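You operate a simulated robot arm through the tools that you are given. There is no shell and no other tool. Be economical: measure what you need, move in short steps, check, and stop when the job is done.

The job below is to be done with a simulated two-armed robot. You get a single attempt, and the scene is never put back.

## Task
Fill the two tanks named on the middle and high steps.
Fine: work the pump buttons; switch the water sharer on for it and off again at the end; drain nothing.

It is judged by the outcome, as a careful person would: the job done as asked, and still so three seconds after it is handed in. It fails if anything else is knocked over, pushed out of place, dropped, spilled or broken.

## Robot
Two 7-joint arms with fingered hands on one trunk, on a base that drives. Base frame: it is fixed to the floor where the robot stands at the start and does not move with it; the origin is under the middle of the robot, x ahead of it, y to its left, z up. Readings come in mm, degrees, newtons and seconds.
The left shoulder is at the start at [70, 153, 1172], the right one opposite. With the tool pointing down near the work surface each hand reaches from about 100 to 860 mm from the robot's upright axis, wherever it stands, measured 20 degrees to its own side. Places, roughly: green tank [700, -500, 1000]; water sharer drain valve [600, -100, 900]; water sharer power switch [500, -100, 900]; white tank [700, -400, 1000]; yellow tank [700, -300, 1000]. Payload 3.9 kg a hand.
The TCP of each hand is the grasp point between the finger pads, 30 mm short of the fingertips. In the tool frame z runs along the fingers and y along their closing line. The gripper opens to 104 mm. The gripper's body begins 35 mm behind the TCP. The gripper is a hand of 4 fingers: y runs from the thumb to the fingers, the wrist lies at [-17, -104, -178] in the tool frame, and closing takes about 1.5 s.
Orientation is told as [roll, pitch, yaw] about the base's x, y, z axes, in that order, counted from this pose: with the fingers straight down and the wrist toward the robot, the tool's x, y and z point along [0, 1, 0], [1, 0, 0] and [0, 0, -1] of the base frame.

## Interface
- The arms move only by the tool arm_command. It takes "left_moves", "right_moves" or both (then of equal length, played together; a hand with none holds still); each is a list of rows, each a list of 7 numbers: the shift along the tool's x, y, z in mm, then the turn, a rotation vector about the tool's x, y, z in rad, then the finger opening in mm, from 0 to 104. In form: [[tx, ty, tz, ax, ay, az, gripper], ...]. A call has 1 to 10 rows; each row shifts and turns the commanded pose from where the row before left it, along the tool's axes as they then stand. Each row takes 0.2 s and may step no farther than 50 mm and 8.6 degrees from the row before; otherwise, or with a gripper value out of range, the whole call is refused. Where a pose cannot be reached the arm comes as near as it can. A force on the tool above 40 N (or 10 N above the force at the start of the call, whichever is more), or a blocked arm, ends the call early, and 0.2 s more pass. Each finger travels about 72 mm/s and halts on what it meets, pressing with about 24 N; the grip force reading is that of the motor and also rises with nothing between the fingers. The clock runs only during rows and for 0.2 s after the last one: add rows that do not move to give the fingers time. The reply holds the time, the measured pose of the TCP, the force on the tool along the base axes, the opening and the grip force, in the units named above and with some noise, with the torque about the TCP (base axes, N m) and any sound that the robot's microphone picked up.
- Cameras (640 x 400 px; columns grow to the right, rows downward): "scene" is now at [135.1, -32.2, 1414.2]; the picture's right is [-0.36, -0.93, -0.00], its down [-0.43, 0.17, -0.89] and it looks along [0.83, -0.32, -0.46] (base axes); focal length 249 px, centre (320, 200). "left" rides on the left gripper at [-66, -90, -126] in its tool frame; the picture's right is [-0.78, -0.30, 0.56], its down [0.57, -0.70, 0.42] and it looks along [0.27, 0.65, 0.71] (tool axes); focal length 275 px, centre (320, 200). "right" rides on the right gripper at [66, -90, -126] in its tool frame; the picture's right is [-0.78, 0.30, -0.56], its down [-0.57, -0.70, 0.42] and it looks along [-0.26, 0.65, 0.71] (tool axes); focal length 275 px, centre (320, 200). There is no depth. A picture from a camera that has moved, and an enlarged one, comes with that camera's place and axes in the base frame and with its lens.
- grab_frame(camera): a new picture of that camera. No time passes.
- raise_lower(by): slides the trunk up (or, below 0, down) by that many mm; the arms and the scene camera ride with it, the base frame stays. It gives what a move gives, with no picture.
- drive_base(legs): drives the robot by 1 to 6 legs, each [ahead, turn to the left] in mm and degrees, along the robot's own axes; the way and the turn of a leg run together, so that a leg with both is an arc; at most 1500 mm and 180 degrees a leg. The arms and the cameras ride along, it lands a little off, and it stops where it bumps. It gives what a move gives.
- hand_shape(shape, hand): the hand has 4 fingers and takes this shape, open, in about a second: jaw (thumb against the fingers, like two jaws); tri (thumb and two fingers); tip (a fingertip pinch); poke (one finger out to press); point (the index stretched); flat (the hand flat); cup (the hand cupped); fist (a fist). The gripper value then closes the fingers along that shape, each until it touches; the sizes above hold for jaw. It gives what a move gives, with no picture.
- turn_head(pan, tilt): turns the head with the scene camera to pan (to the left, within 86 degrees either way) and tilt (down, from -29 to 69), counted from straight ahead of the robot. It gives what a move gives.
- zoom(camera, box): a new picture of the part [left, top, right, bottom] of that camera's present view, enlarged. No time passes.
- close_job(): hands the job in; it is judged then, once.

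Go step by step. Nothing tells you exact positions but the pictures and the camera data: compare them with the known pose of the tool, close in by small moves and look again before you grip or let go. The budget is 120 turns and 92 pictures, counting those below and the enlarged ones. Unless the task says otherwise, let go and move clear before handing in, and close with one line.

The tools are called after ">>>" as a command line: name --argument value ..., lists and objects as JSON in quotes. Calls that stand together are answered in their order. arm_command: Moves the arms, as the interface text tells. Its arguments: {"type":"object","properties":{"left_moves":{"type":"array","items":{"type":"array","items":{"type":"number"}}},"right_moves":{"type":"array","items":{"type":"array","items":{"type":"number"}}}},"required":[]} The other tools are called the same way: raise_lower (by) slides the trunk up or down; hand_shape (shape, hand) gives the hand a shape; drive_base (legs) drives the base; turn_head (pan, tilt) turns the head that bears the scene camera; grab_frame (camera) takes a picture; zoom (camera, box) takes an enlarged picture of a part of a camera's view; close_job () hands the job in.

At the start:

```text
clock: 0.0
left_eef_pos: [581.2, -42.1, 1265.6]
left_orientation: [0.1, 0.0, 0.0]
left_force: [-1.2, -0.1, -0.3]
left_torque: [0.07, 0.02, 0.0]
left_width: 103.7
left_finger_force: 0.1
left_shape: jaw
right_eef_pos: [398.5, -457.6, 1230.8]
right_orientation: [-0.1, 0.0, 0.0]
right_force: [-0.6, -0.6, 0.5]
right_torque: [0.0, 0.02, -0.02]
right_width: 103.6
right_finger_force: 0.0
right_shape: jaw
trunk travel left (down, up): [-625.0, 315.0]
robot x, y, heading: [1.2, -1.5, -0.2]
head pan, tilt: [-21.1, 27.5]
```

scene: 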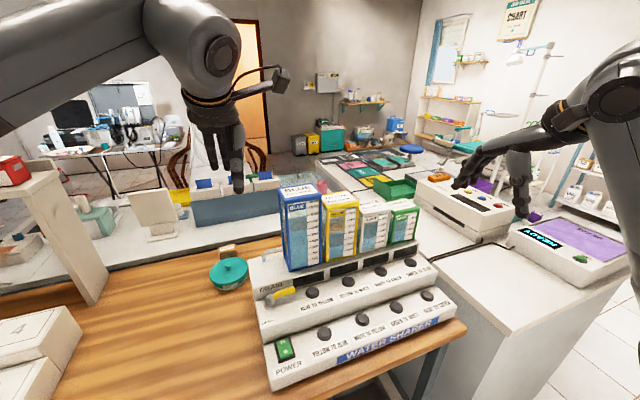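
right: 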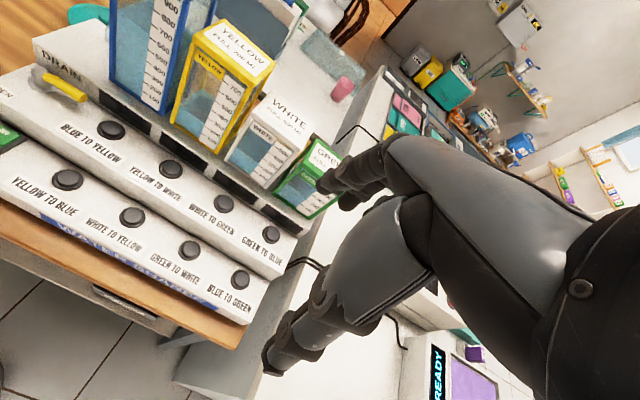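
left: 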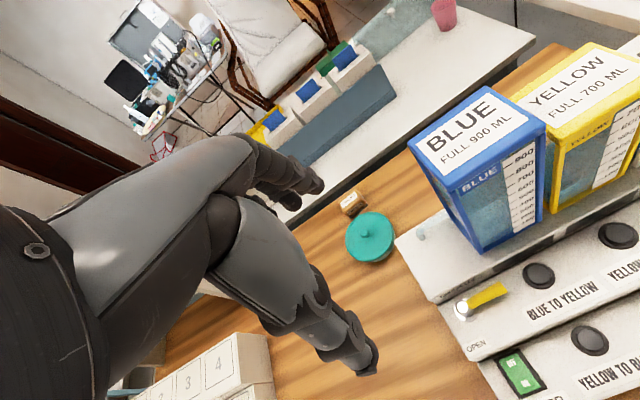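

The water sharer shows four tanks and two rows of buttons on a stepped body. I'll zoom in to read the labels and levels.

>>> zoom --camera "scene" --box '[240, 170, 480, 320]'

>>> zoom --camera "scene" --box '[240, 250, 480, 400]'

>>> zoom --camera "right" --box '[20, 0, 350, 206]'

```text
2.67 times, centred on (360, 245) of scene
camera zoom: at [135.1, -32.2, 1414.2], right [-0.36, -0.93, 0.0], down [-0.43, 0.17, -0.89], along [0.83, -0.32, -0.46], focal length 663 px, centre (213, 80)
```

zoom: 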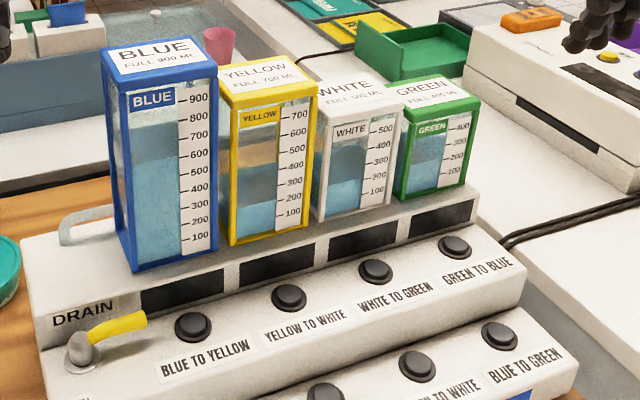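

```text
2.67 times, centred on (360, 325) of scene
camera zoom: at [135.1, -32.2, 1414.2], right [-0.36, -0.93, 0.0], down [-0.43, 0.17, -0.89], along [0.83, -0.32, -0.46], focal length 663 px, centre (213, -133)
```

zoom: 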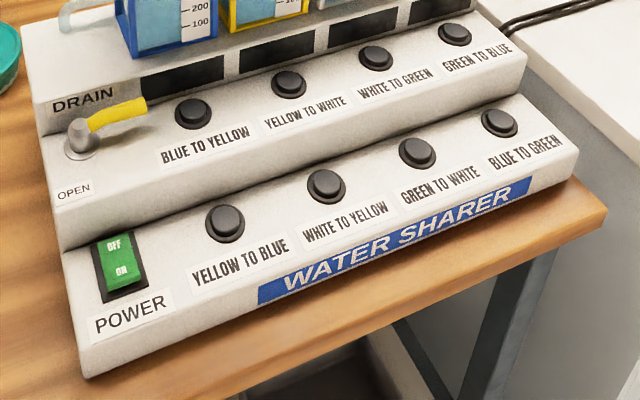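

```text
1.94 times, centred on (185, 103) of right
camera zoom: at [308.2, -391.5, 1358.5], right [0.3, -0.78, 0.56], down [-0.7, -0.57, -0.42], along [0.65, -0.26, -0.71], focal length 534 px, centre (582, 388)
```

zoom: 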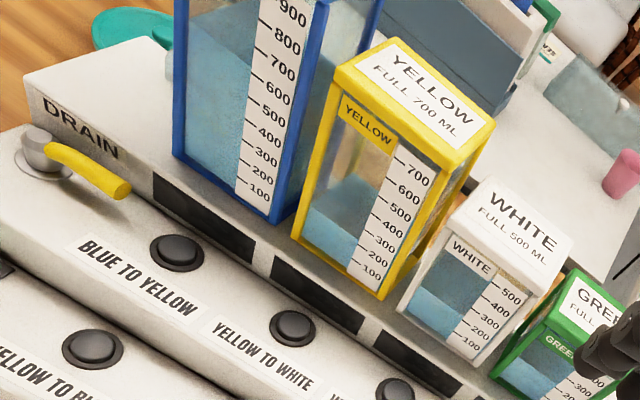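

Full levels are 900/700/500/400 (blue/yellow/white/green). I need to find where "middle and high steps" carry tank names, so I'll look around.

>>> zoom --camera "scene" --box '[0, 80, 300, 268]'

>>> zoom --camera "scene" --box '[300, 0, 640, 212]'

>>> turn_head --pan 35 --tilt 27

```text
2.13 times, centred on (150, 174) of scene
camera zoom: at [135.1, -32.2, 1414.2], right [-0.36, -0.93, 0.0], down [-0.43, 0.17, -0.89], along [0.83, -0.32, -0.46], focal length 529 px, centre (682, 255)
```

zoom: 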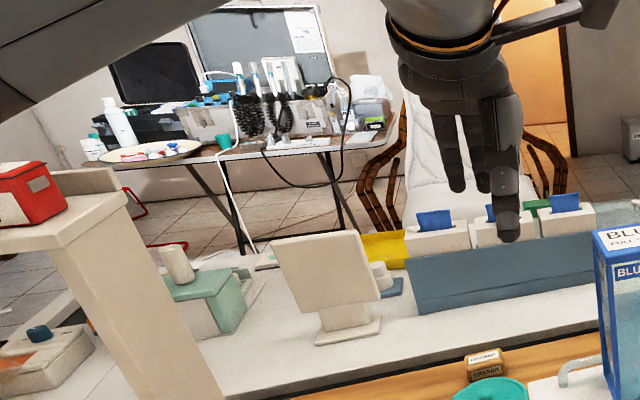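

```text
1.88 times, centred on (470, 106) of scene
camera zoom: at [135.1, -32.2, 1414.2], right [-0.36, -0.93, 0.0], down [-0.43, 0.17, -0.89], along [0.83, -0.32, -0.46], focal length 468 px, centre (38, 377)
```

zoom: 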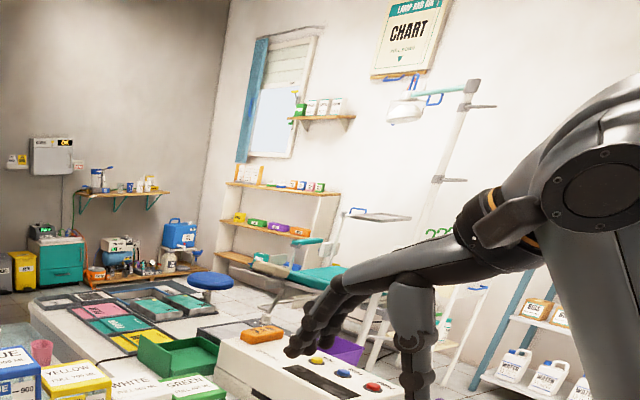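

```text
clock: 1.2
left_eef_pos: [581.2, -41.8, 1264.2]
left_orientation: [0.0, 0.1, 0.0]
left_force: [0.3, 0.5, 0.7]
left_torque: [0.02, -0.01, -0.03]
left_width: 103.8
left_finger_force: 0.1
left_shape: jaw
right_eef_pos: [397.9, -456.2, 1231.4]
right_orientation: [0.1, 0.0, 0.0]
right_force: [-0.4, 0.0, -0.4]
right_torque: [0.0, 0.0, 0.0]
right_width: 103.6
right_finger_force: 0.1
right_shape: jaw
trunk travel left (down, up): [-625.0, 315.0]
robot x, y, heading: [-0.5, -1.0, 0.0]
head pan, tilt: [35.0, 27.0]
```

>>> grab_frame --camera "scene"

>>> turn_head --pan -75 --tilt 20

>>> grab_frame --camera "scene"

```text
83 pictures are left
camera scene: at [124.9, 53.2, 1414.9], right [0.57, -0.82, 0.0], down [-0.37, -0.26, -0.89], along [0.73, 0.51, -0.45], focal length 249 px, centre (320, 200)
```

scene: 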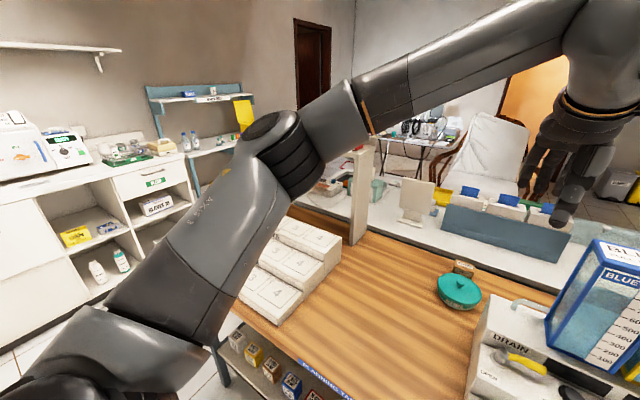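

```text
clock: 3.1
left_eef_pos: [581.2, -41.8, 1265.1]
left_orientation: [0.0, 0.0, 0.0]
left_force: [0.5, -0.5, 0.0]
left_torque: [0.0, 0.0, 0.02]
left_width: 103.9
left_finger_force: 0.0
left_shape: jaw
right_eef_pos: [398.3, -457.2, 1232.0]
right_orientation: [0.0, -0.1, -0.1]
right_force: [0.1, -0.2, 0.3]
right_torque: [-0.03, 0.0, -0.01]
right_width: 103.6
right_finger_force: 0.1
right_shape: jaw
trunk travel left (down, up): [-625.0, 315.0]
robot x, y, heading: [-3.1, 1.3, -0.1]
head pan, tilt: [-75.0, 20.0]
```

```text
82 pictures are left
camera scene: at [74.0, -89.2, 1426.2], right [-0.97, -0.26, 0.0], down [-0.09, 0.33, -0.94], along [0.24, -0.91, -0.34], focal length 249 px, centre (320, 200)
```

scene: 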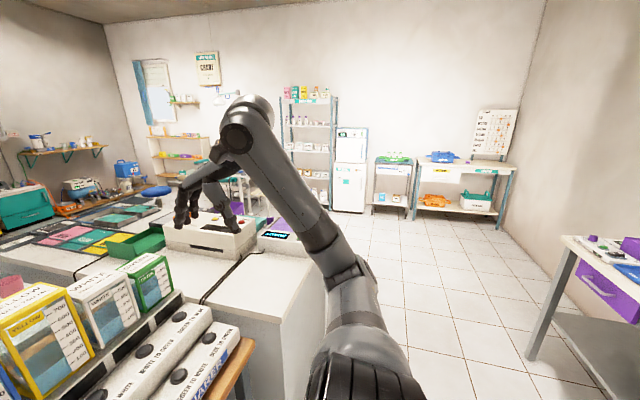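

A stepped block sits on the table's left behind the left arm, and there's a "PLANNING TA..." board. I'll look closer at them.

>>> turn_head --pan 40 --tilt 45

>>> grab_frame --camera "scene"

>>> zoom --camera "left" --box '[80, 180, 440, 400]'

```text
clock: 5.1
left_eef_pos: [581.8, -41.2, 1264.3]
left_orientation: [0.1, 0.0, 0.0]
left_force: [0.9, -0.3, -0.8]
left_torque: [0.0, 0.02, 0.0]
left_width: 103.7
left_finger_force: 0.0
left_shape: jaw
right_eef_pos: [399.2, -456.6, 1230.9]
right_orientation: [0.1, 0.0, 0.1]
right_force: [0.8, 0.1, -0.3]
right_torque: [0.0, 0.03, 0.0]
right_width: 103.5
right_finger_force: 0.0
right_shape: jaw
trunk travel left (down, up): [-625.0, 315.0]
robot x, y, heading: [-1.8, 0.2, -0.0]
head pan, tilt: [40.0, 45.0]
```

```text
81 pictures are left
camera scene: at [112.1, 53.0, 1387.6], right [0.64, -0.77, 0.0], down [-0.54, -0.45, -0.71], along [0.54, 0.45, -0.71], focal length 249 px, centre (320, 200)
```

scene: 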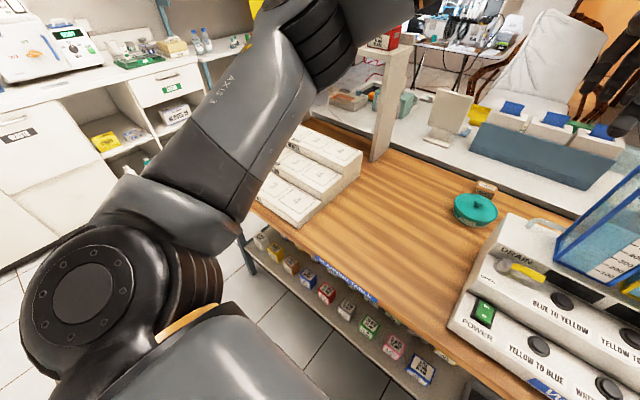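

```text
1.78 times, centred on (260, 290) of left
camera zoom: at [493.0, -108.0, 1390.4], right [-0.3, -0.78, -0.56], down [-0.7, 0.57, -0.42], along [0.65, 0.27, -0.71], focal length 489 px, centre (427, 40)
```

zoom: 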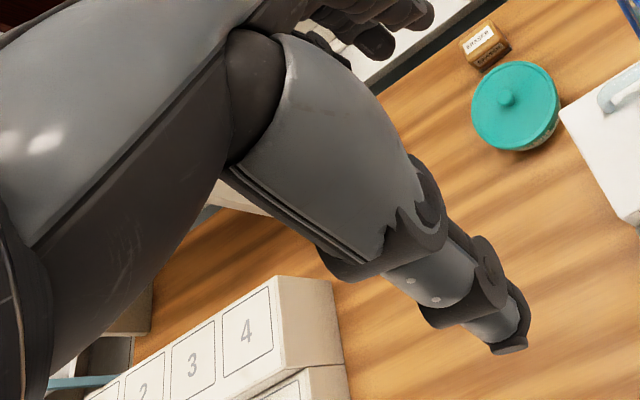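

The planning block is half hidden by the left arm. I'll pull the left hand back to view it.

>>> arm_command --left_moves '[[30, -36, 0, 0, 0, 0, 104], [30, -36, 0, 0, 0, 0, 104], [30, -36, 0, 0, 0, 0, 104], [30, -36, 0, 0, 0, 0, 104], [30, -36, 0, 0, 0, 0, 104], [30, -36, 0, 0, 0, 0, 104], [30, -36, 0, 0, 0, 0, 104], [30, -36, 0, 0, 0, 0, 104]]'

>>> grab_frame --camera "left"

>>> grab_frame --camera "scene"

```text
clock: 6.9
left_eef_pos: [293.3, 198.1, 1264.0]
left_orientation: [0.2, 0.1, 0.0]
left_force: [0.3, -0.2, 0.4]
left_torque: [-0.02, -0.01, 0.03]
left_width: 103.7
left_finger_force: 0.0
left_shape: jaw
right_eef_pos: [397.3, -454.8, 1232.7]
right_orientation: [-0.1, 0.0, -0.1]
right_force: [-0.2, 0.1, 0.4]
right_torque: [-0.04, 0.02, 0.0]
right_width: 103.6
right_finger_force: 0.1
right_shape: jaw
trunk travel left (down, up): [-625.0, 315.0]
robot x, y, heading: [-1.2, -0.1, 0.1]
head pan, tilt: [40.0, 45.0]
```

```text
79 pictures are left
camera left: at [204.3, 132.0, 1389.6], right [-0.3, -0.77, -0.56], down [-0.7, 0.57, -0.42], along [0.65, 0.26, -0.71], focal length 275 px, centre (320, 200)
```

left: 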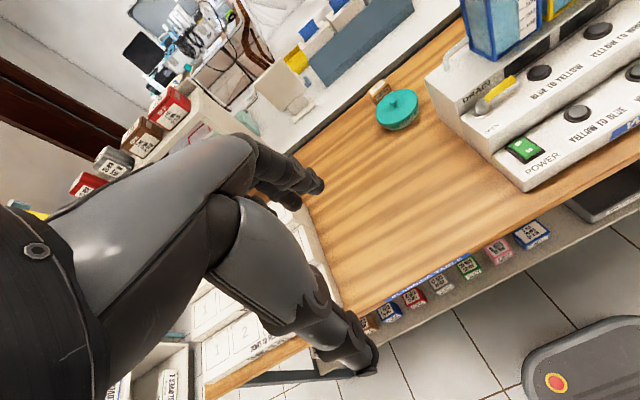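

```text
78 pictures are left
camera scene: at [111.5, 54.2, 1387.6], right [0.64, -0.77, 0.0], down [-0.54, -0.45, -0.71], along [0.54, 0.45, -0.71], focal length 249 px, centre (320, 200)
```

scene: 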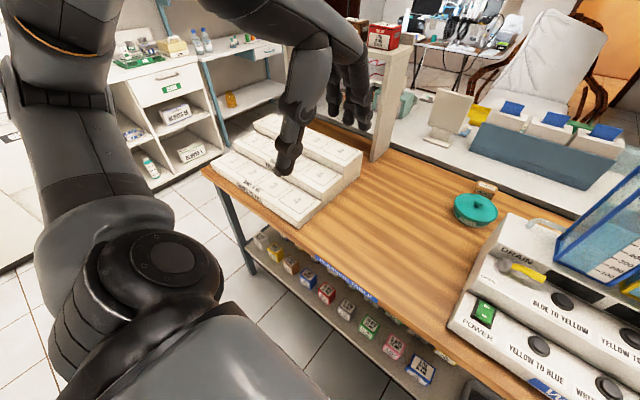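

>>> zoom --camera "scene" --box '[200, 100, 440, 250]'

>>> zoom --camera "scene" --box '[240, 220, 460, 390]'

>>> zoom --camera "left" --box '[40, 60, 300, 220]'

```text
2.67 times, centred on (320, 175) of scene
camera zoom: at [111.5, 54.2, 1387.6], right [0.64, -0.77, 0.0], down [-0.54, -0.45, -0.71], along [0.54, 0.45, -0.71], focal length 663 px, centre (320, 267)
```

zoom: 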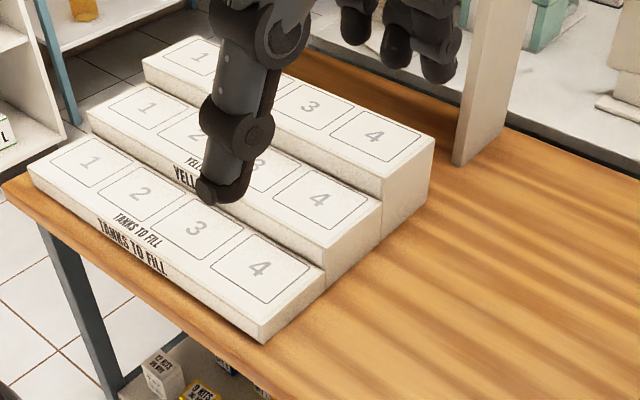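

```text
2.35 times, centred on (350, 305) of scene
camera zoom: at [111.5, 54.2, 1387.6], right [0.64, -0.77, 0.0], down [-0.54, -0.45, -0.71], along [0.54, 0.45, -0.71], focal length 585 px, centre (249, -47)
```

zoom: 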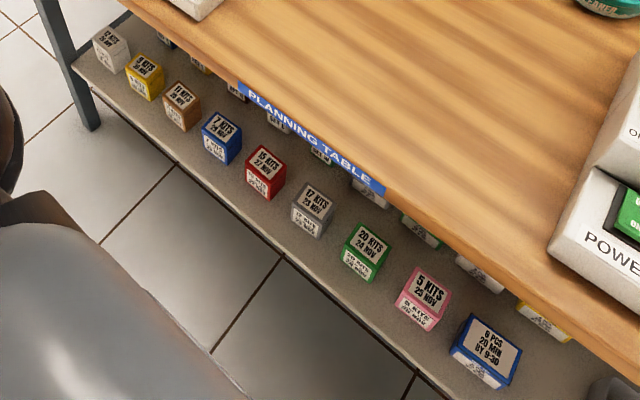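

```text
2.46 times, centred on (170, 140) of left
camera zoom: at [204.3, 132.0, 1389.6], right [-0.3, -0.77, -0.56], down [-0.7, 0.57, -0.42], along [0.65, 0.26, -0.71], focal length 678 px, centre (689, 348)
```

zoom: 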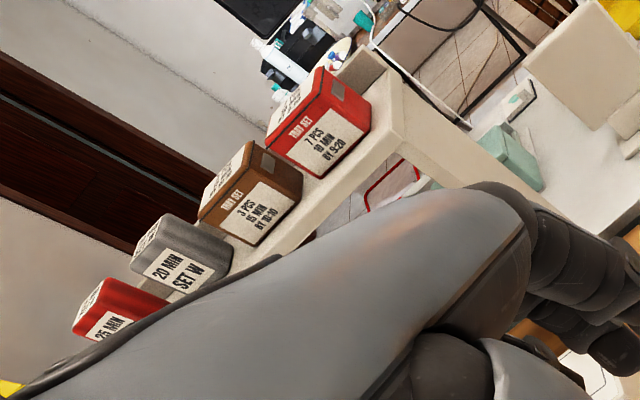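

The low step reads "TANKS TO FILL", and the middle begins "YEL...". I'll move the hand right to read the high step.

>>> arm_command --left_moves '[[-40, -20, -10, 0, 0, 0, 104], [-40, -20, -10, 0, 0, 0, 104], [-40, -20, -10, 0, 0, 0, 104], [-40, 0, -10, 0, 0, 0, 104]]'

>>> zoom --camera "scene" --box '[200, 100, 440, 250]'

```text
clock: 7.7
left_eef_pos: [248.3, 91.5, 1294.0]
left_orientation: [-1.0, 0.5, 1.0]
left_force: [2.1, 10.7, 7.9]
left_torque: [-1.9, 1.08, -0.91]
left_width: 103.8
left_finger_force: 0.0
left_shape: jaw
right_eef_pos: [401.3, -458.6, 1230.1]
right_orientation: [0.0, 0.1, 0.1]
right_force: [1.2, 0.3, -0.4]
right_torque: [0.0, 0.01, -0.01]
right_width: 103.7
right_finger_force: 0.2
right_shape: jaw
trunk travel left (down, up): [-625.0, 315.0]
robot x, y, heading: [3.1, -0.9, 0.3]
head pan, tilt: [40.0, 45.0]
stopped in row 3 (left hand): the force on the tool passed its limit at 87 N (the readings are from after the stop); the commanded pose is now the measured one
```

```text
2.67 times, centred on (320, 175) of scene
camera zoom: at [114.8, 50.8, 1386.2], right [0.63, -0.78, 0.0], down [-0.56, -0.45, -0.7], along [0.54, 0.44, -0.72], focal length 663 px, centre (320, 267)
```

zoom: 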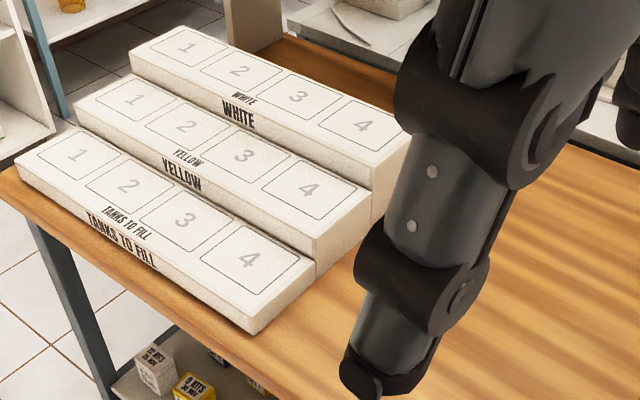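

The tanks to fill are YELLOW and WHITE. The left hand nudged the robot's own head, so I'll move it clear and look at the machine square on.

>>> arm_command --left_moves '[[40, 20, 0, 0, 0, 0, 104], [45, 20, 0, 0, 0, 0, 104], [45, 10, 0, 0, 0, 0, 104], [45, 0, 0, 0, 0, 0, 104], [45, 0, 0, 0, 0, 0, 104]]'

>>> hand_shape --hand "right" --shape "poke"

>>> turn_head --pan -25 --tilt 40

>>> grab_frame --camera "scene"

>>> grab_frame --camera "right"

```text
clock: 8.8
left_eef_pos: [289.8, 318.5, 1289.9]
left_orientation: [-0.9, 0.3, 1.1]
left_force: [-0.1, 0.8, 1.1]
left_torque: [0.01, -0.01, 0.03]
left_width: 103.8
left_finger_force: 0.0
left_shape: jaw
right_eef_pos: [396.7, -455.7, 1234.2]
right_orientation: [-0.1, 0.0, 0.0]
right_force: [0.7, 0.1, 0.0]
right_torque: [0.0, 0.0, 0.01]
right_width: 103.9
right_finger_force: 0.1
right_shape: jaw
trunk travel left (down, up): [-625.0, 315.0]
robot x, y, heading: [-0.9, 0.8, -0.1]
head pan, tilt: [40.0, 45.0]
```

```text
clock: 9.8
left_eef_pos: [290.8, 314.3, 1290.0]
left_orientation: [-0.8, 0.3, 1.0]
left_force: [-0.2, -0.6, 0.5]
left_torque: [-0.02, 0.02, -0.02]
left_width: 103.9
left_finger_force: 0.0
left_shape: jaw
right_eef_pos: [398.4, -457.6, 1231.9]
right_orientation: [-0.1, 0.0, 0.0]
right_force: [0.8, 0.0, 0.5]
right_torque: [0.0, -0.02, -0.02]
right_width: 0.0
right_finger_force: 0.1
right_shape: poke
trunk travel left (down, up): [-625.0, 315.0]
robot x, y, heading: [-6.5, -1.7, -0.2]
head pan, tilt: [40.0, 45.0]
```

```text
clock: 11.1
left_eef_pos: [290.9, 314.2, 1289.5]
left_orientation: [-0.8, 0.3, 1.0]
left_force: [0.3, 0.0, -0.1]
left_torque: [0.02, -0.01, 0.0]
left_width: 104.0
left_finger_force: 0.2
left_shape: jaw
right_eef_pos: [398.4, -456.4, 1231.4]
right_orientation: [0.0, -0.1, 0.1]
right_force: [0.6, 0.1, -0.9]
right_torque: [0.01, -0.04, -0.01]
right_width: 0.0
right_finger_force: 0.1
right_shape: poke
trunk travel left (down, up): [-625.0, 315.0]
robot x, y, heading: [0.5, -0.4, -0.0]
head pan, tilt: [-25.0, 40.0]
```

```text
73 pictures are left
camera scene: at [126.5, -34.9, 1394.8], right [-0.42, -0.91, 0.0], down [-0.58, 0.27, -0.77], along [0.69, -0.32, -0.64], focal length 249 px, centre (320, 200)
```

scene: 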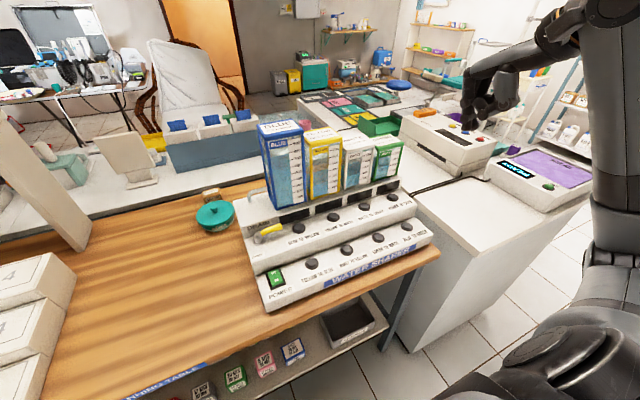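

```text
72 pictures are left
camera right: at [307.7, -391.4, 1358.6], right [0.3, -0.78, 0.56], down [-0.7, -0.57, -0.42], along [0.65, -0.27, -0.71], focal length 275 px, centre (320, 200)
```

right: 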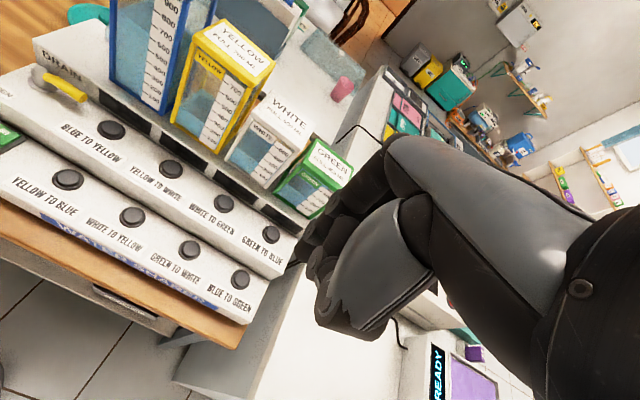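

From triangulation: B→Y button ≈ (576,-181,899), G→W ≈ (489,-389,857), power ON half ≈ (470,-80,855). I'll bring the right poking finger toward the switch and find where its tip is.

>>> arm_command --right_moves '[[45, 3, 10, 0, 0, 0, 0], [45, 3, 10, 0, 0, 0, 0], [45, 3, 10, 0, 0, 0, 0], [45, 3, 10, 0, 0, 0, 0], [45, 3, 10, 0, 0, 0, 0], [45, 3, 10, 0, 0, 0, 0], [45, 3, 10, 0, 0, 0, 0], [40, 3, 10, 0, 0, 0, 0]]'

>>> grab_frame --camera "scene"

>>> grab_frame --camera "right"

```text
clock: 12.9
left_eef_pos: [288.8, 319.6, 1289.9]
left_orientation: [-1.0, 0.3, 1.0]
left_force: [-0.6, 0.5, -0.1]
left_torque: [-0.05, -0.04, 0.01]
left_width: 103.9
left_finger_force: 0.0
left_shape: jaw
right_eef_pos: [421.0, -99.2, 1152.2]
right_orientation: [-0.3, -0.1, 0.0]
right_force: [0.4, 0.7, 0.1]
right_torque: [-0.01, -0.02, 0.0]
right_width: 0.0
right_finger_force: 0.0
right_shape: poke
trunk travel left (down, up): [-625.0, 315.0]
robot x, y, heading: [-2.6, -2.0, 0.1]
head pan, tilt: [-25.0, 40.0]
```

```text
71 pictures are left
camera scene: at [124.3, -30.7, 1395.1], right [-0.42, -0.91, 0.0], down [-0.58, 0.27, -0.77], along [0.7, -0.33, -0.64], focal length 249 px, centre (320, 200)
```

scene: 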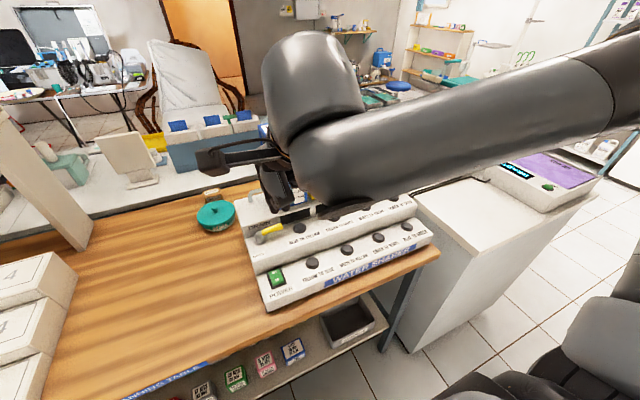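

```text
70 pictures are left
camera right: at [329.8, -31.7, 1278.2], right [0.3, -0.77, 0.56], down [-0.7, -0.57, -0.42], along [0.65, -0.27, -0.71], focal length 275 px, centre (320, 200)
```

right: 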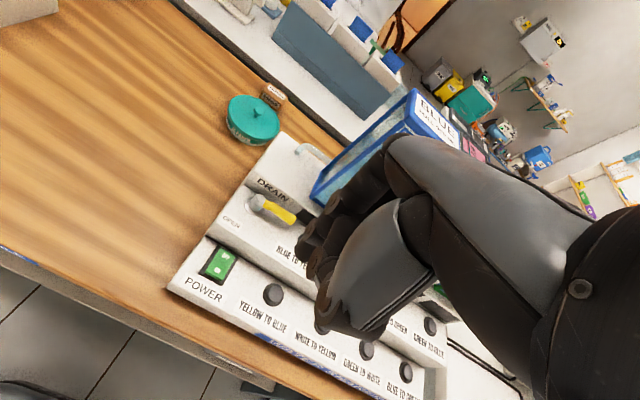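

The arm hides the tip from the head camera. I'll lower it over the near edge, still well above the machine, and check again.

>>> arm_command --right_moves '[[0, 0, 40, 0, 0, 0, 0], [0, 0, 40, 0, 0, 0, 0], [0, 0, 40, 0, 0, 0, 0], [0, 0, 30, 0, 0, 0, 0]]'

>>> grab_frame --camera "scene"

>>> grab_frame --camera "right"

>>> grab_frame --camera "left"

```text
clock: 13.9
left_eef_pos: [292.4, 314.3, 1290.5]
left_orientation: [-0.8, 0.3, 1.0]
left_force: [-0.2, -0.2, -0.4]
left_torque: [-0.03, 0.01, 0.01]
left_width: 104.0
left_finger_force: 0.1
left_shape: jaw
right_eef_pos: [440.8, -95.0, 1004.6]
right_orientation: [0.0, -0.1, 0.0]
right_force: [-0.3, 0.1, 0.7]
right_torque: [0.0, 0.03, -0.01]
right_width: 0.0
right_finger_force: 0.0
right_shape: poke
right hand out of reach, approached as far as the arm can: row 1, 2, 3
trunk travel left (down, up): [-625.0, 315.0]
robot x, y, heading: [-1.7, 1.9, -0.3]
head pan, tilt: [-25.0, 40.0]
```

```text
69 pictures are left
camera scene: at [127.6, -35.1, 1394.7], right [-0.42, -0.91, 0.0], down [-0.58, 0.27, -0.77], along [0.69, -0.32, -0.64], focal length 249 px, centre (320, 200)
```

scene: 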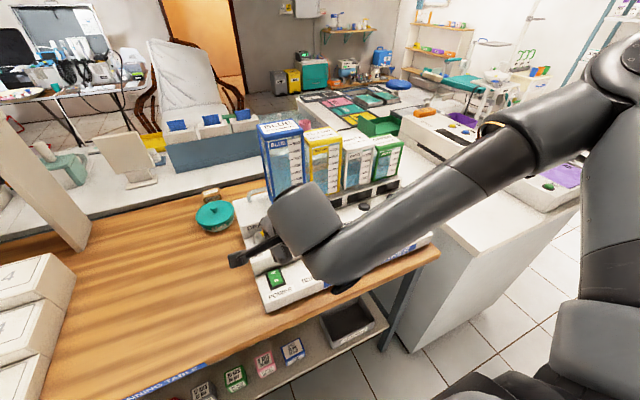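

```text
68 pictures are left
camera right: at [351.4, -29.0, 1130.6], right [0.3, -0.78, 0.56], down [-0.7, -0.57, -0.42], along [0.65, -0.27, -0.71], focal length 275 px, centre (320, 200)
```

right: 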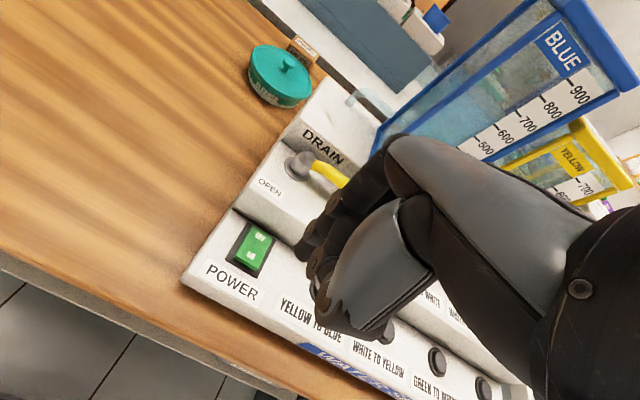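

```text
67 pictures are left
camera left: at [205.2, 249.0, 1416.6], right [-0.29, -0.79, -0.54], down [-0.71, 0.55, -0.43], along [0.64, 0.27, -0.72], focal length 275 px, centre (320, 200)
```

left: 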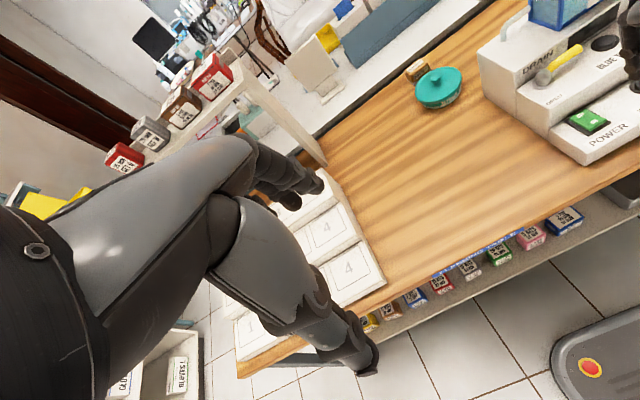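

The tip is still hidden. I'll use the left hand's camera as a side view by turning the left hand to the right.

>>> arm_command --left_moves '[[0, 0, 0, 0, 0, 0.14, 104], [0, 0, 0, 0, 0, 0.14, 104], [0, 0, 0, 0, 0, 0.14, 104], [0, 0, 0, 0, 0, 0.14, 104], [0, 0, 0, 0, 0, 0.14, 104], [0, 0, 0, 0, 0, 0.14, 104], [0, 0, 0, 0, 0, 0.14, 104], [0, 0, 0, 0, 0, 0.14, 104]]'

>>> grab_frame --camera "left"

```text
clock: 15.7
left_eef_pos: [257.8, 215.0, 1296.2]
left_orientation: [-0.9, -0.6, -63.2]
left_force: [0.2, -0.6, 1.2]
left_torque: [-0.02, 0.0, 0.04]
left_width: 104.1
left_finger_force: 0.0
left_shape: jaw
left hand out of reach, approached as far as the arm can: row 4, 5, 6, 7, 8
right_eef_pos: [440.9, -94.9, 1004.0]
right_orientation: [0.1, 0.0, -0.1]
right_force: [0.2, 0.0, 0.2]
right_torque: [0.01, 0.02, -0.01]
right_width: 0.2
right_finger_force: 0.0
right_shape: poke
trunk travel left (down, up): [-625.0, 315.0]
robot x, y, heading: [1.5, -2.1, -0.2]
head pan, tilt: [-25.0, 40.0]
```

```text
66 pictures are left
camera left: at [160.7, 267.1, 1421.6], right [-0.83, -0.09, -0.55], down [0.19, 0.88, -0.44], along [0.52, -0.47, -0.71], focal length 275 px, centre (320, 200)
```

left: 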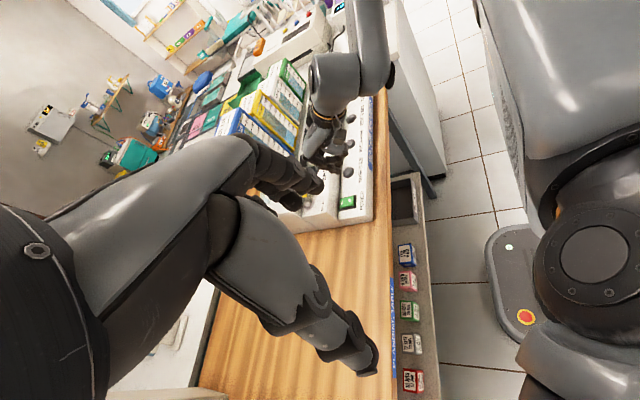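

>>> zoom --camera "left" --box '[250, 70, 410, 230]'

```text
2.50 times, centred on (330, 150) of left
camera zoom: at [160.7, 267.1, 1421.6], right [-0.83, -0.09, -0.55], down [0.19, 0.88, -0.44], along [0.52, -0.47, -0.71], focal length 688 px, centre (295, 325)
```

zoom: 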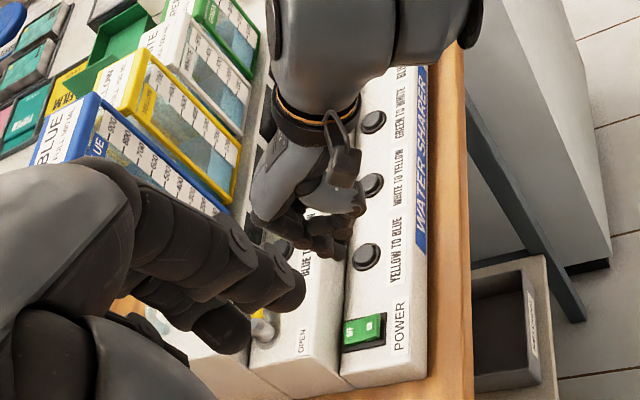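

>>> zoom --camera "left" --box '[300, 105, 360, 180]'

```text
5.33 times, centred on (330, 142) of left
camera zoom: at [160.7, 267.1, 1421.6], right [-0.83, -0.09, -0.55], down [0.19, 0.88, -0.44], along [0.52, -0.47, -0.71], focal length 1468 px, centre (267, 507)
```

zoom: 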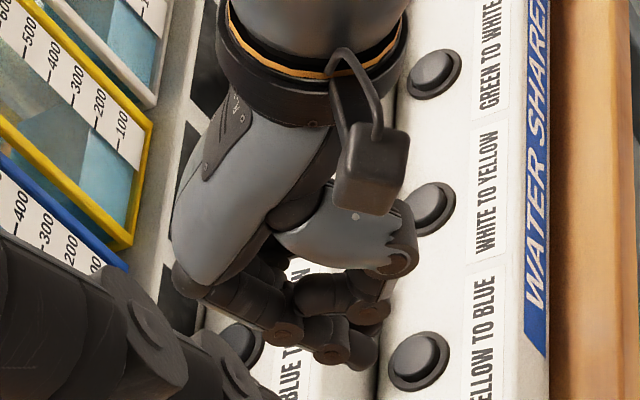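

The index tip appears about 30 mm below the TCP. I'll bring it over the ON half of the switch, leaving a gap, and check.

>>> arm_command --right_moves '[[7, 11, 20, 0, 0, 0, 0], [8, 11, 20, 0, 0, 0, 0], [0, 0, 30, 0, 0, 0, 0]]'

>>> zoom --camera "left" --box '[290, 130, 390, 220]'

>>> grab_frame --camera "right"

>>> zoom --camera "scene" --box '[220, 200, 380, 310]'

```text
clock: 16.5
left_eef_pos: [257.4, 216.1, 1295.4]
left_orientation: [-0.6, -0.7, -63.2]
left_force: [-0.3, -0.5, 0.4]
left_torque: [0.02, 0.0, -0.03]
left_width: 103.9
left_finger_force: 0.0
left_shape: jaw
right_eef_pos: [455.5, -101.7, 949.3]
right_orientation: [0.1, 0.1, 0.0]
right_force: [-0.4, -0.2, -0.1]
right_torque: [-0.01, -0.01, 0.01]
right_width: 0.0
right_finger_force: 0.1
right_shape: poke
right hand out of reach, approached as far as the arm can: row 2, 3
trunk travel left (down, up): [-625.0, 315.0]
robot x, y, heading: [-1.5, 0.5, 0.1]
head pan, tilt: [-25.0, 40.0]
```

```text
4.44 times, centred on (340, 175) of left
camera zoom: at [159.0, 268.0, 1421.7], right [-0.83, -0.1, -0.55], down [0.19, 0.88, -0.44], along [0.53, -0.47, -0.71], focal length 1224 px, centre (231, 311)
```

zoom: 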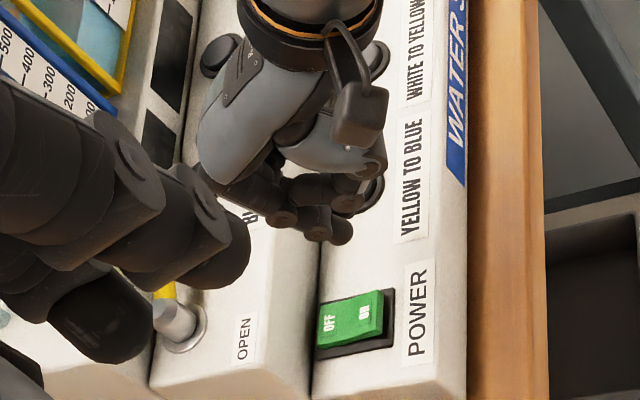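

```text
62 pictures are left
camera right: at [364.7, -35.4, 1075.4], right [0.3, -0.78, 0.56], down [-0.7, -0.57, -0.43], along [0.65, -0.26, -0.71], focal length 275 px, centre (320, 200)
```

right: 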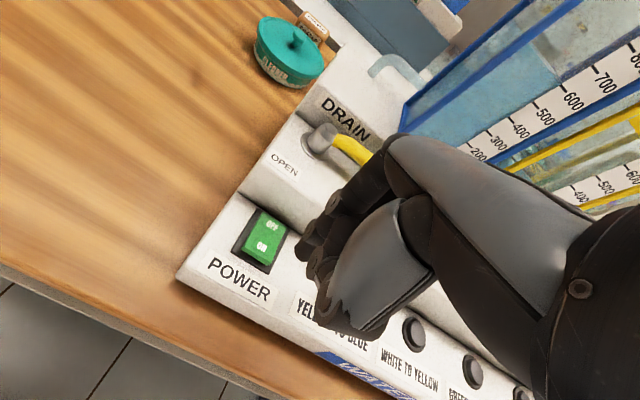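

```text
3.64 times, centred on (300, 255) of scene
camera zoom: at [125.7, -35.6, 1394.9], right [-0.42, -0.91, 0.0], down [-0.58, 0.27, -0.77], along [0.69, -0.32, -0.64], focal length 904 px, centre (393, 0)
```

zoom: 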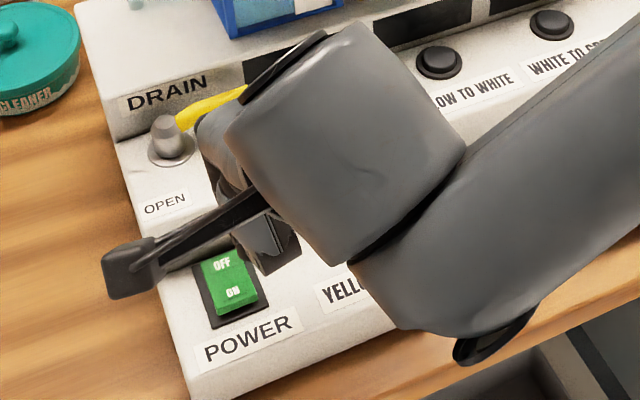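

The right arm is folded too close to reach lower. I'll raise the hand slightly and back the base off 200 mm.

>>> arm_command --right_moves '[[0, 0, -40, 0, 0, 0, 0], [0, -20, -40, 0, 0, 0, 0]]'

>>> drive_base --legs '[[-200, 0]]'

```text
clock: 17.1
left_eef_pos: [255.8, 214.5, 1297.5]
left_orientation: [-0.7, -0.7, -63.0]
left_force: [0.5, -0.8, -0.2]
left_torque: [0.01, -0.02, 0.0]
left_width: 103.8
left_finger_force: 0.1
left_shape: jaw
right_eef_pos: [441.5, -100.8, 1028.7]
right_orientation: [0.0, 0.1, 0.0]
right_force: [0.2, -0.1, -0.2]
right_torque: [-0.02, 0.0, 0.02]
right_width: 0.1
right_finger_force: 0.1
right_shape: poke
right hand out of reach, approached as far as the arm can: row 2
trunk travel left (down, up): [-625.0, 315.0]
robot x, y, heading: [1.6, -0.8, 0.1]
head pan, tilt: [-25.0, 40.0]
```

```text
clock: 18.7
left_eef_pos: [59.4, 216.7, 1297.0]
left_orientation: [-0.8, -0.6, -63.1]
left_force: [0.5, -0.2, 0.0]
left_torque: [0.0, 0.0, 0.01]
left_width: 104.0
left_finger_force: 0.1
left_shape: jaw
right_eef_pos: [244.1, -99.3, 1028.8]
right_orientation: [0.0, 0.2, -0.1]
right_force: [0.4, 0.2, 0.1]
right_torque: [0.02, 0.0, -0.01]
right_width: 0.0
right_finger_force: 0.0
right_shape: poke
trunk travel left (down, up): [-625.0, 315.0]
robot x, y, heading: [-200.0, 1.3, 0.1]
head pan, tilt: [-25.0, 40.0]
```

>>> arm_command --right_moves '[[4, 36, 0, 0, 0, 0, 0], [4, 36, 0, 0, 0, 0, 0], [4, 36, 0, 0, 0, 0, 0], [4, 36, -10, 0, 0, 0, 0], [4, 36, 30, 0, 0, 0, 0], [0, 37, 40, 0, 0, 0, 0], [0, 0, 30, 0, 0, 0, 0]]' --left_moves '[[34, 12, 8, 0, 0, 0, 104], [34, 12, 8, 0, 0, 0, 104], [34, 12, 8, 0, 0, 0, 104], [34, 12, 8, 0, 0, 0, 104], [34, 12, 8, 0, 0, 0, 104], [34, 12, 8, 0, 0, 0, 104], [34, 12, 8, 0, 0, 0, 104]]'

>>> grab_frame --camera "left"

>>> grab_frame --camera "scene"

```text
refused: row 6 steps farther than a row can; nothing moved
```

```text
60 pictures are left
camera left: at [-38.4, 268.7, 1421.3], right [-0.83, -0.1, -0.55], down [0.19, 0.88, -0.44], along [0.52, -0.47, -0.71], focal length 275 px, centre (320, 200)
```

left: 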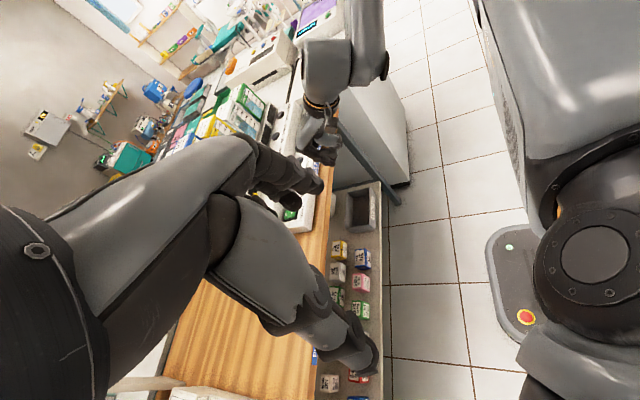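

```text
59 pictures are left
camera scene: at [-72.2, -34.9, 1394.7], right [-0.42, -0.91, 0.0], down [-0.58, 0.27, -0.77], along [0.69, -0.32, -0.64], focal length 249 px, centre (320, 200)
```

scene: 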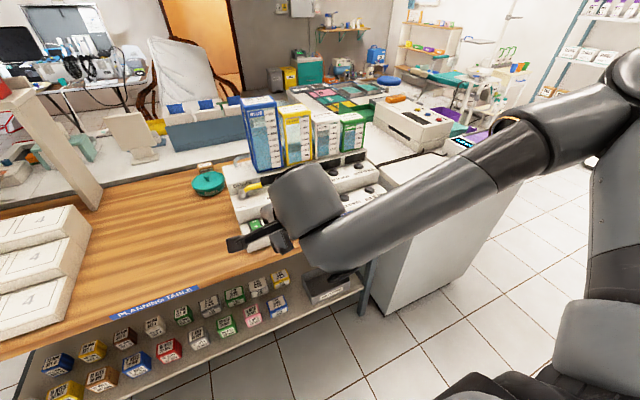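

A row was too long; resending with shorter steps.

>>> arm_command --right_moves '[[4, 31, 0, 0, 0, 0, 0], [4, 31, 0, 0, 0, 0, 0], [4, 31, 0, 0, 0, 0, 0], [4, 31, 0, 0, 0, 0, 0], [4, 31, 15, 0, 0, 0, 0], [0, 31, 25, 0, 0, 0, 0], [0, 31, 25, 0, 0, 0, 0], [0, 0, 25, 0, 0, 0, 0]]' --left_moves '[[30, 10, 7, 0, 0, 0, 104], [30, 10, 7, 0, 0, 0, 104], [30, 10, 7, 0, 0, 0, 104], [30, 10, 7, 0, 0, 0, 104], [30, 10, 7, 0, 0, 0, 104], [30, 10, 7, 0, 0, 0, 104], [30, 10, 7, 0, 0, 0, 104], [30, 10, 7, 0, 0, 0, 104]]'

>>> grab_frame --camera "left"

>>> zoom --camera "scene" --box '[200, 120, 400, 270]'

```text
clock: 20.5
left_eef_pos: [154.0, 133.1, 1273.0]
left_orientation: [-0.8, -0.6, -63.0]
left_force: [-0.4, -0.5, 0.9]
left_torque: [-0.01, -0.01, -0.01]
left_width: 104.1
left_finger_force: 0.0
left_shape: jaw
left hand out of reach, approached as far as the arm can: row 1, 2, 3, 4, 5, 6, 7, 8
right_eef_pos: [382.1, -165.4, 979.7]
right_orientation: [0.1, 0.1, 0.0]
right_force: [0.1, -0.5, -0.2]
right_torque: [-0.03, 0.01, -0.03]
right_width: 0.1
right_finger_force: 0.1
right_shape: poke
right hand out of reach, approached as far as the arm can: row 3, 4, 5, 6, 7, 8
trunk travel left (down, up): [-625.0, 315.0]
robot x, y, heading: [-199.6, -1.1, -0.1]
head pan, tilt: [-25.0, 40.0]
```

```text
58 pictures are left
camera left: at [55.9, 184.6, 1398.2], right [-0.83, -0.1, -0.55], down [0.19, 0.88, -0.44], along [0.52, -0.47, -0.71], focal length 275 px, centre (320, 200)
```

left: 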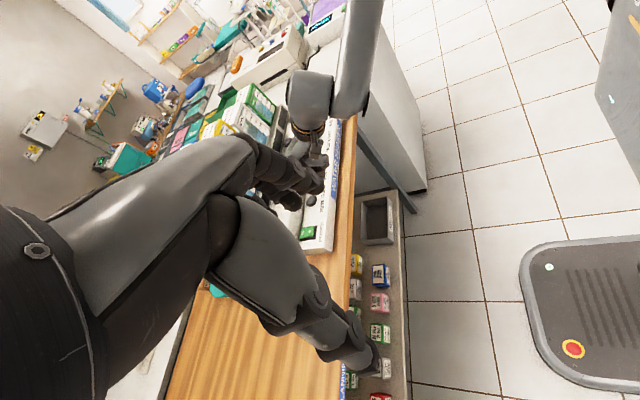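

```text
2.67 times, centred on (300, 195) of scene
camera zoom: at [-73.0, -35.2, 1394.8], right [-0.42, -0.91, 0.0], down [-0.58, 0.27, -0.77], along [0.69, -0.32, -0.64], focal length 663 px, centre (373, 213)
```

zoom: 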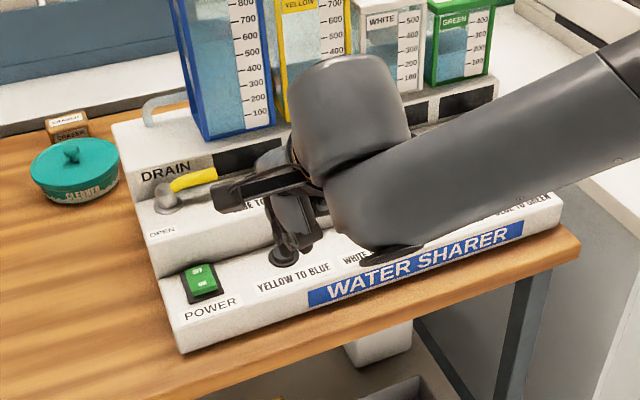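

The right arm is at an awkward angle reaching left. I'll retract it and turn the base left about 15° so the machine falls in the right arm's comfortable sector.

>>> arm_command --right_moves '[[0, -30, -30, 0, 0, 0, 0], [0, -30, -30, 0, 0, 0, 0]]'

>>> drive_base --legs '[[0, 15]]'

>>> turn_head --pan -35 --tilt 38

```text
clock: 21.1
left_eef_pos: [151.1, 132.9, 1274.2]
left_orientation: [-0.7, -0.7, -63.0]
left_force: [-0.5, 0.2, -0.4]
left_torque: [-0.01, -0.02, 0.03]
left_width: 103.9
left_finger_force: 0.1
left_shape: jaw
right_eef_pos: [320.2, -164.7, 1042.2]
right_orientation: [0.0, 0.1, -0.1]
right_force: [-0.2, 0.4, -0.3]
right_torque: [-0.02, -0.01, -0.01]
right_width: 0.0
right_finger_force: 0.0
right_shape: poke
trunk travel left (down, up): [-625.0, 315.0]
robot x, y, heading: [-203.3, 0.4, 0.1]
head pan, tilt: [-25.0, 40.0]
```

```text
clock: 22.4
left_eef_pos: [107.9, 218.2, 1273.7]
left_orientation: [-0.8, -0.6, -48.1]
left_force: [-0.7, -0.4, -0.3]
left_torque: [0.02, 0.0, -0.02]
left_width: 103.8
left_finger_force: 0.1
left_shape: jaw
right_eef_pos: [347.4, -25.8, 1040.6]
right_orientation: [0.0, 0.1, 14.7]
right_force: [0.2, 0.1, 0.3]
right_torque: [0.02, -0.01, -0.02]
right_width: 0.0
right_finger_force: 0.0
right_shape: poke
trunk travel left (down, up): [-625.0, 315.0]
robot x, y, heading: [-197.0, -1.6, 14.8]
head pan, tilt: [-25.0, 40.0]
```

```text
clock: 23.1
left_eef_pos: [107.9, 219.0, 1272.5]
left_orientation: [-0.9, -0.6, -48.1]
left_force: [-0.6, 0.3, -0.3]
left_torque: [0.01, -0.01, 0.0]
left_width: 104.0
left_finger_force: 0.1
left_shape: jaw
right_eef_pos: [347.4, -25.1, 1041.2]
right_orientation: [0.0, 0.1, 14.7]
right_force: [-0.4, 0.0, 0.3]
right_torque: [-0.04, 0.02, -0.03]
right_width: 0.0
right_finger_force: 0.0
right_shape: poke
trunk travel left (down, up): [-625.0, 315.0]
robot x, y, heading: [-199.3, -2.2, 14.7]
head pan, tilt: [-35.0, 38.0]
```

>>> arm_command --right_moves '[[-20, 23.5, 0, 0, 0, 0, 0], [-20, 23.5, 20, 0, 0, 0, 0], [-20, 23.5, 30, 0, 0, 0, 0], [-20, 23.5, 30, 0, 0, 0, 0]]' --left_moves '[[25, 0, 5, 0, 0, 0.1, 104], [25, 0, 5, 0, 0, 0.1, 104], [25, 0, 5, 0, 0, 0, 104], [25, 0, 5, 0, 0, 0, 104]]'

>>> grab_frame --camera "left"

>>> grab_frame --camera "scene"

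```text
clock: 24.1
left_eef_pos: [92.9, 172.0, 1271.8]
left_orientation: [-0.7, -0.7, -59.5]
left_force: [0.1, -1.1, -0.6]
left_torque: [0.0, 0.01, 0.0]
left_width: 103.8
left_finger_force: 0.0
left_shape: jaw
left hand out of reach, approached as far as the arm can: row 1, 2, 3, 4
right_eef_pos: [459.9, -79.4, 958.3]
right_orientation: [0.0, 0.2, 14.7]
right_force: [0.0, 0.6, -0.4]
right_torque: [0.0, -0.02, -0.01]
right_width: 0.0
right_finger_force: 0.0
right_shape: poke
trunk travel left (down, up): [-625.0, 315.0]
robot x, y, heading: [-201.7, -3.0, 14.5]
head pan, tilt: [-35.0, 38.0]
```

```text
56 pictures are left
camera left: at [-7.6, 217.8, 1397.2], right [-0.82, -0.15, -0.55], down [0.14, 0.89, -0.44], along [0.55, -0.44, -0.71], focal length 275 px, centre (320, 200)
```

left: 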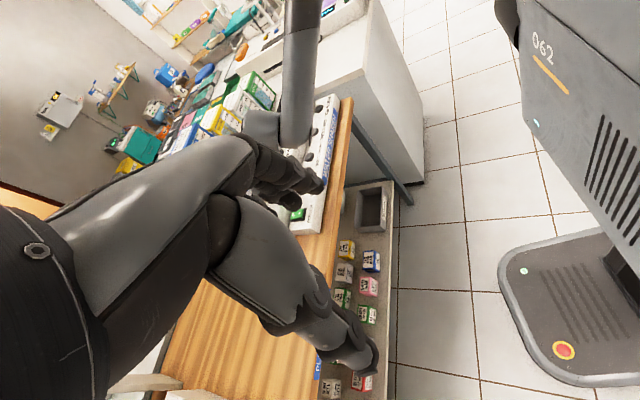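

```text
55 pictures are left
camera scene: at [-68.1, -17.6, 1397.6], right [-0.35, -0.94, 0.0], down [-0.58, 0.21, -0.79], along [0.74, -0.27, -0.62], focal length 249 px, centre (320, 200)
```

scene: 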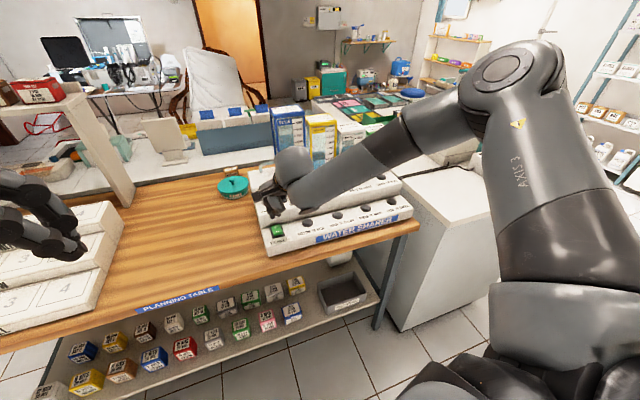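

Now it reaches. I'll zoom in on the hand over the switch.

>>> zoom --camera "scene" --box '[240, 140, 340, 260]'

>>> grab_frame --camera "right"

```text
3.33 times, centred on (290, 200) of scene
camera zoom: at [-68.1, -17.6, 1397.6], right [-0.35, -0.94, 0.0], down [-0.58, 0.21, -0.79], along [0.74, -0.27, -0.62], focal length 829 px, centre (420, 200)
```

zoom: 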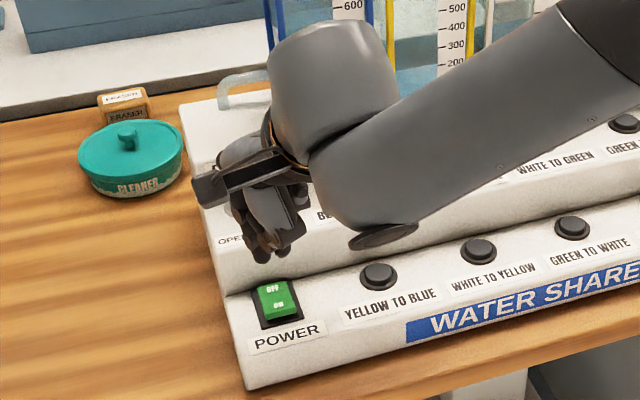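

```text
53 pictures are left
camera right: at [355.8, -39.1, 1085.8], right [0.49, -0.68, 0.56], down [-0.53, -0.73, -0.42], along [0.69, -0.09, -0.72], focal length 275 px, centre (320, 200)
```

right: 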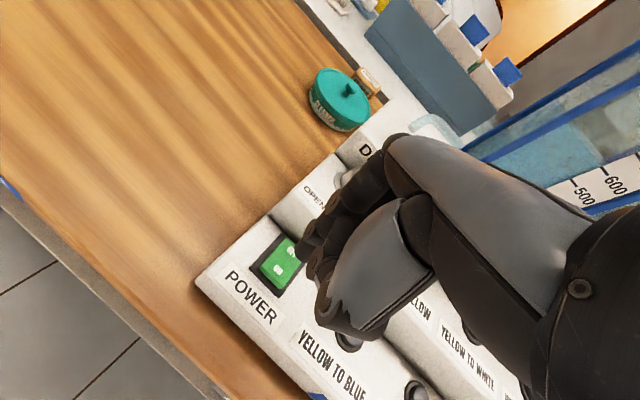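

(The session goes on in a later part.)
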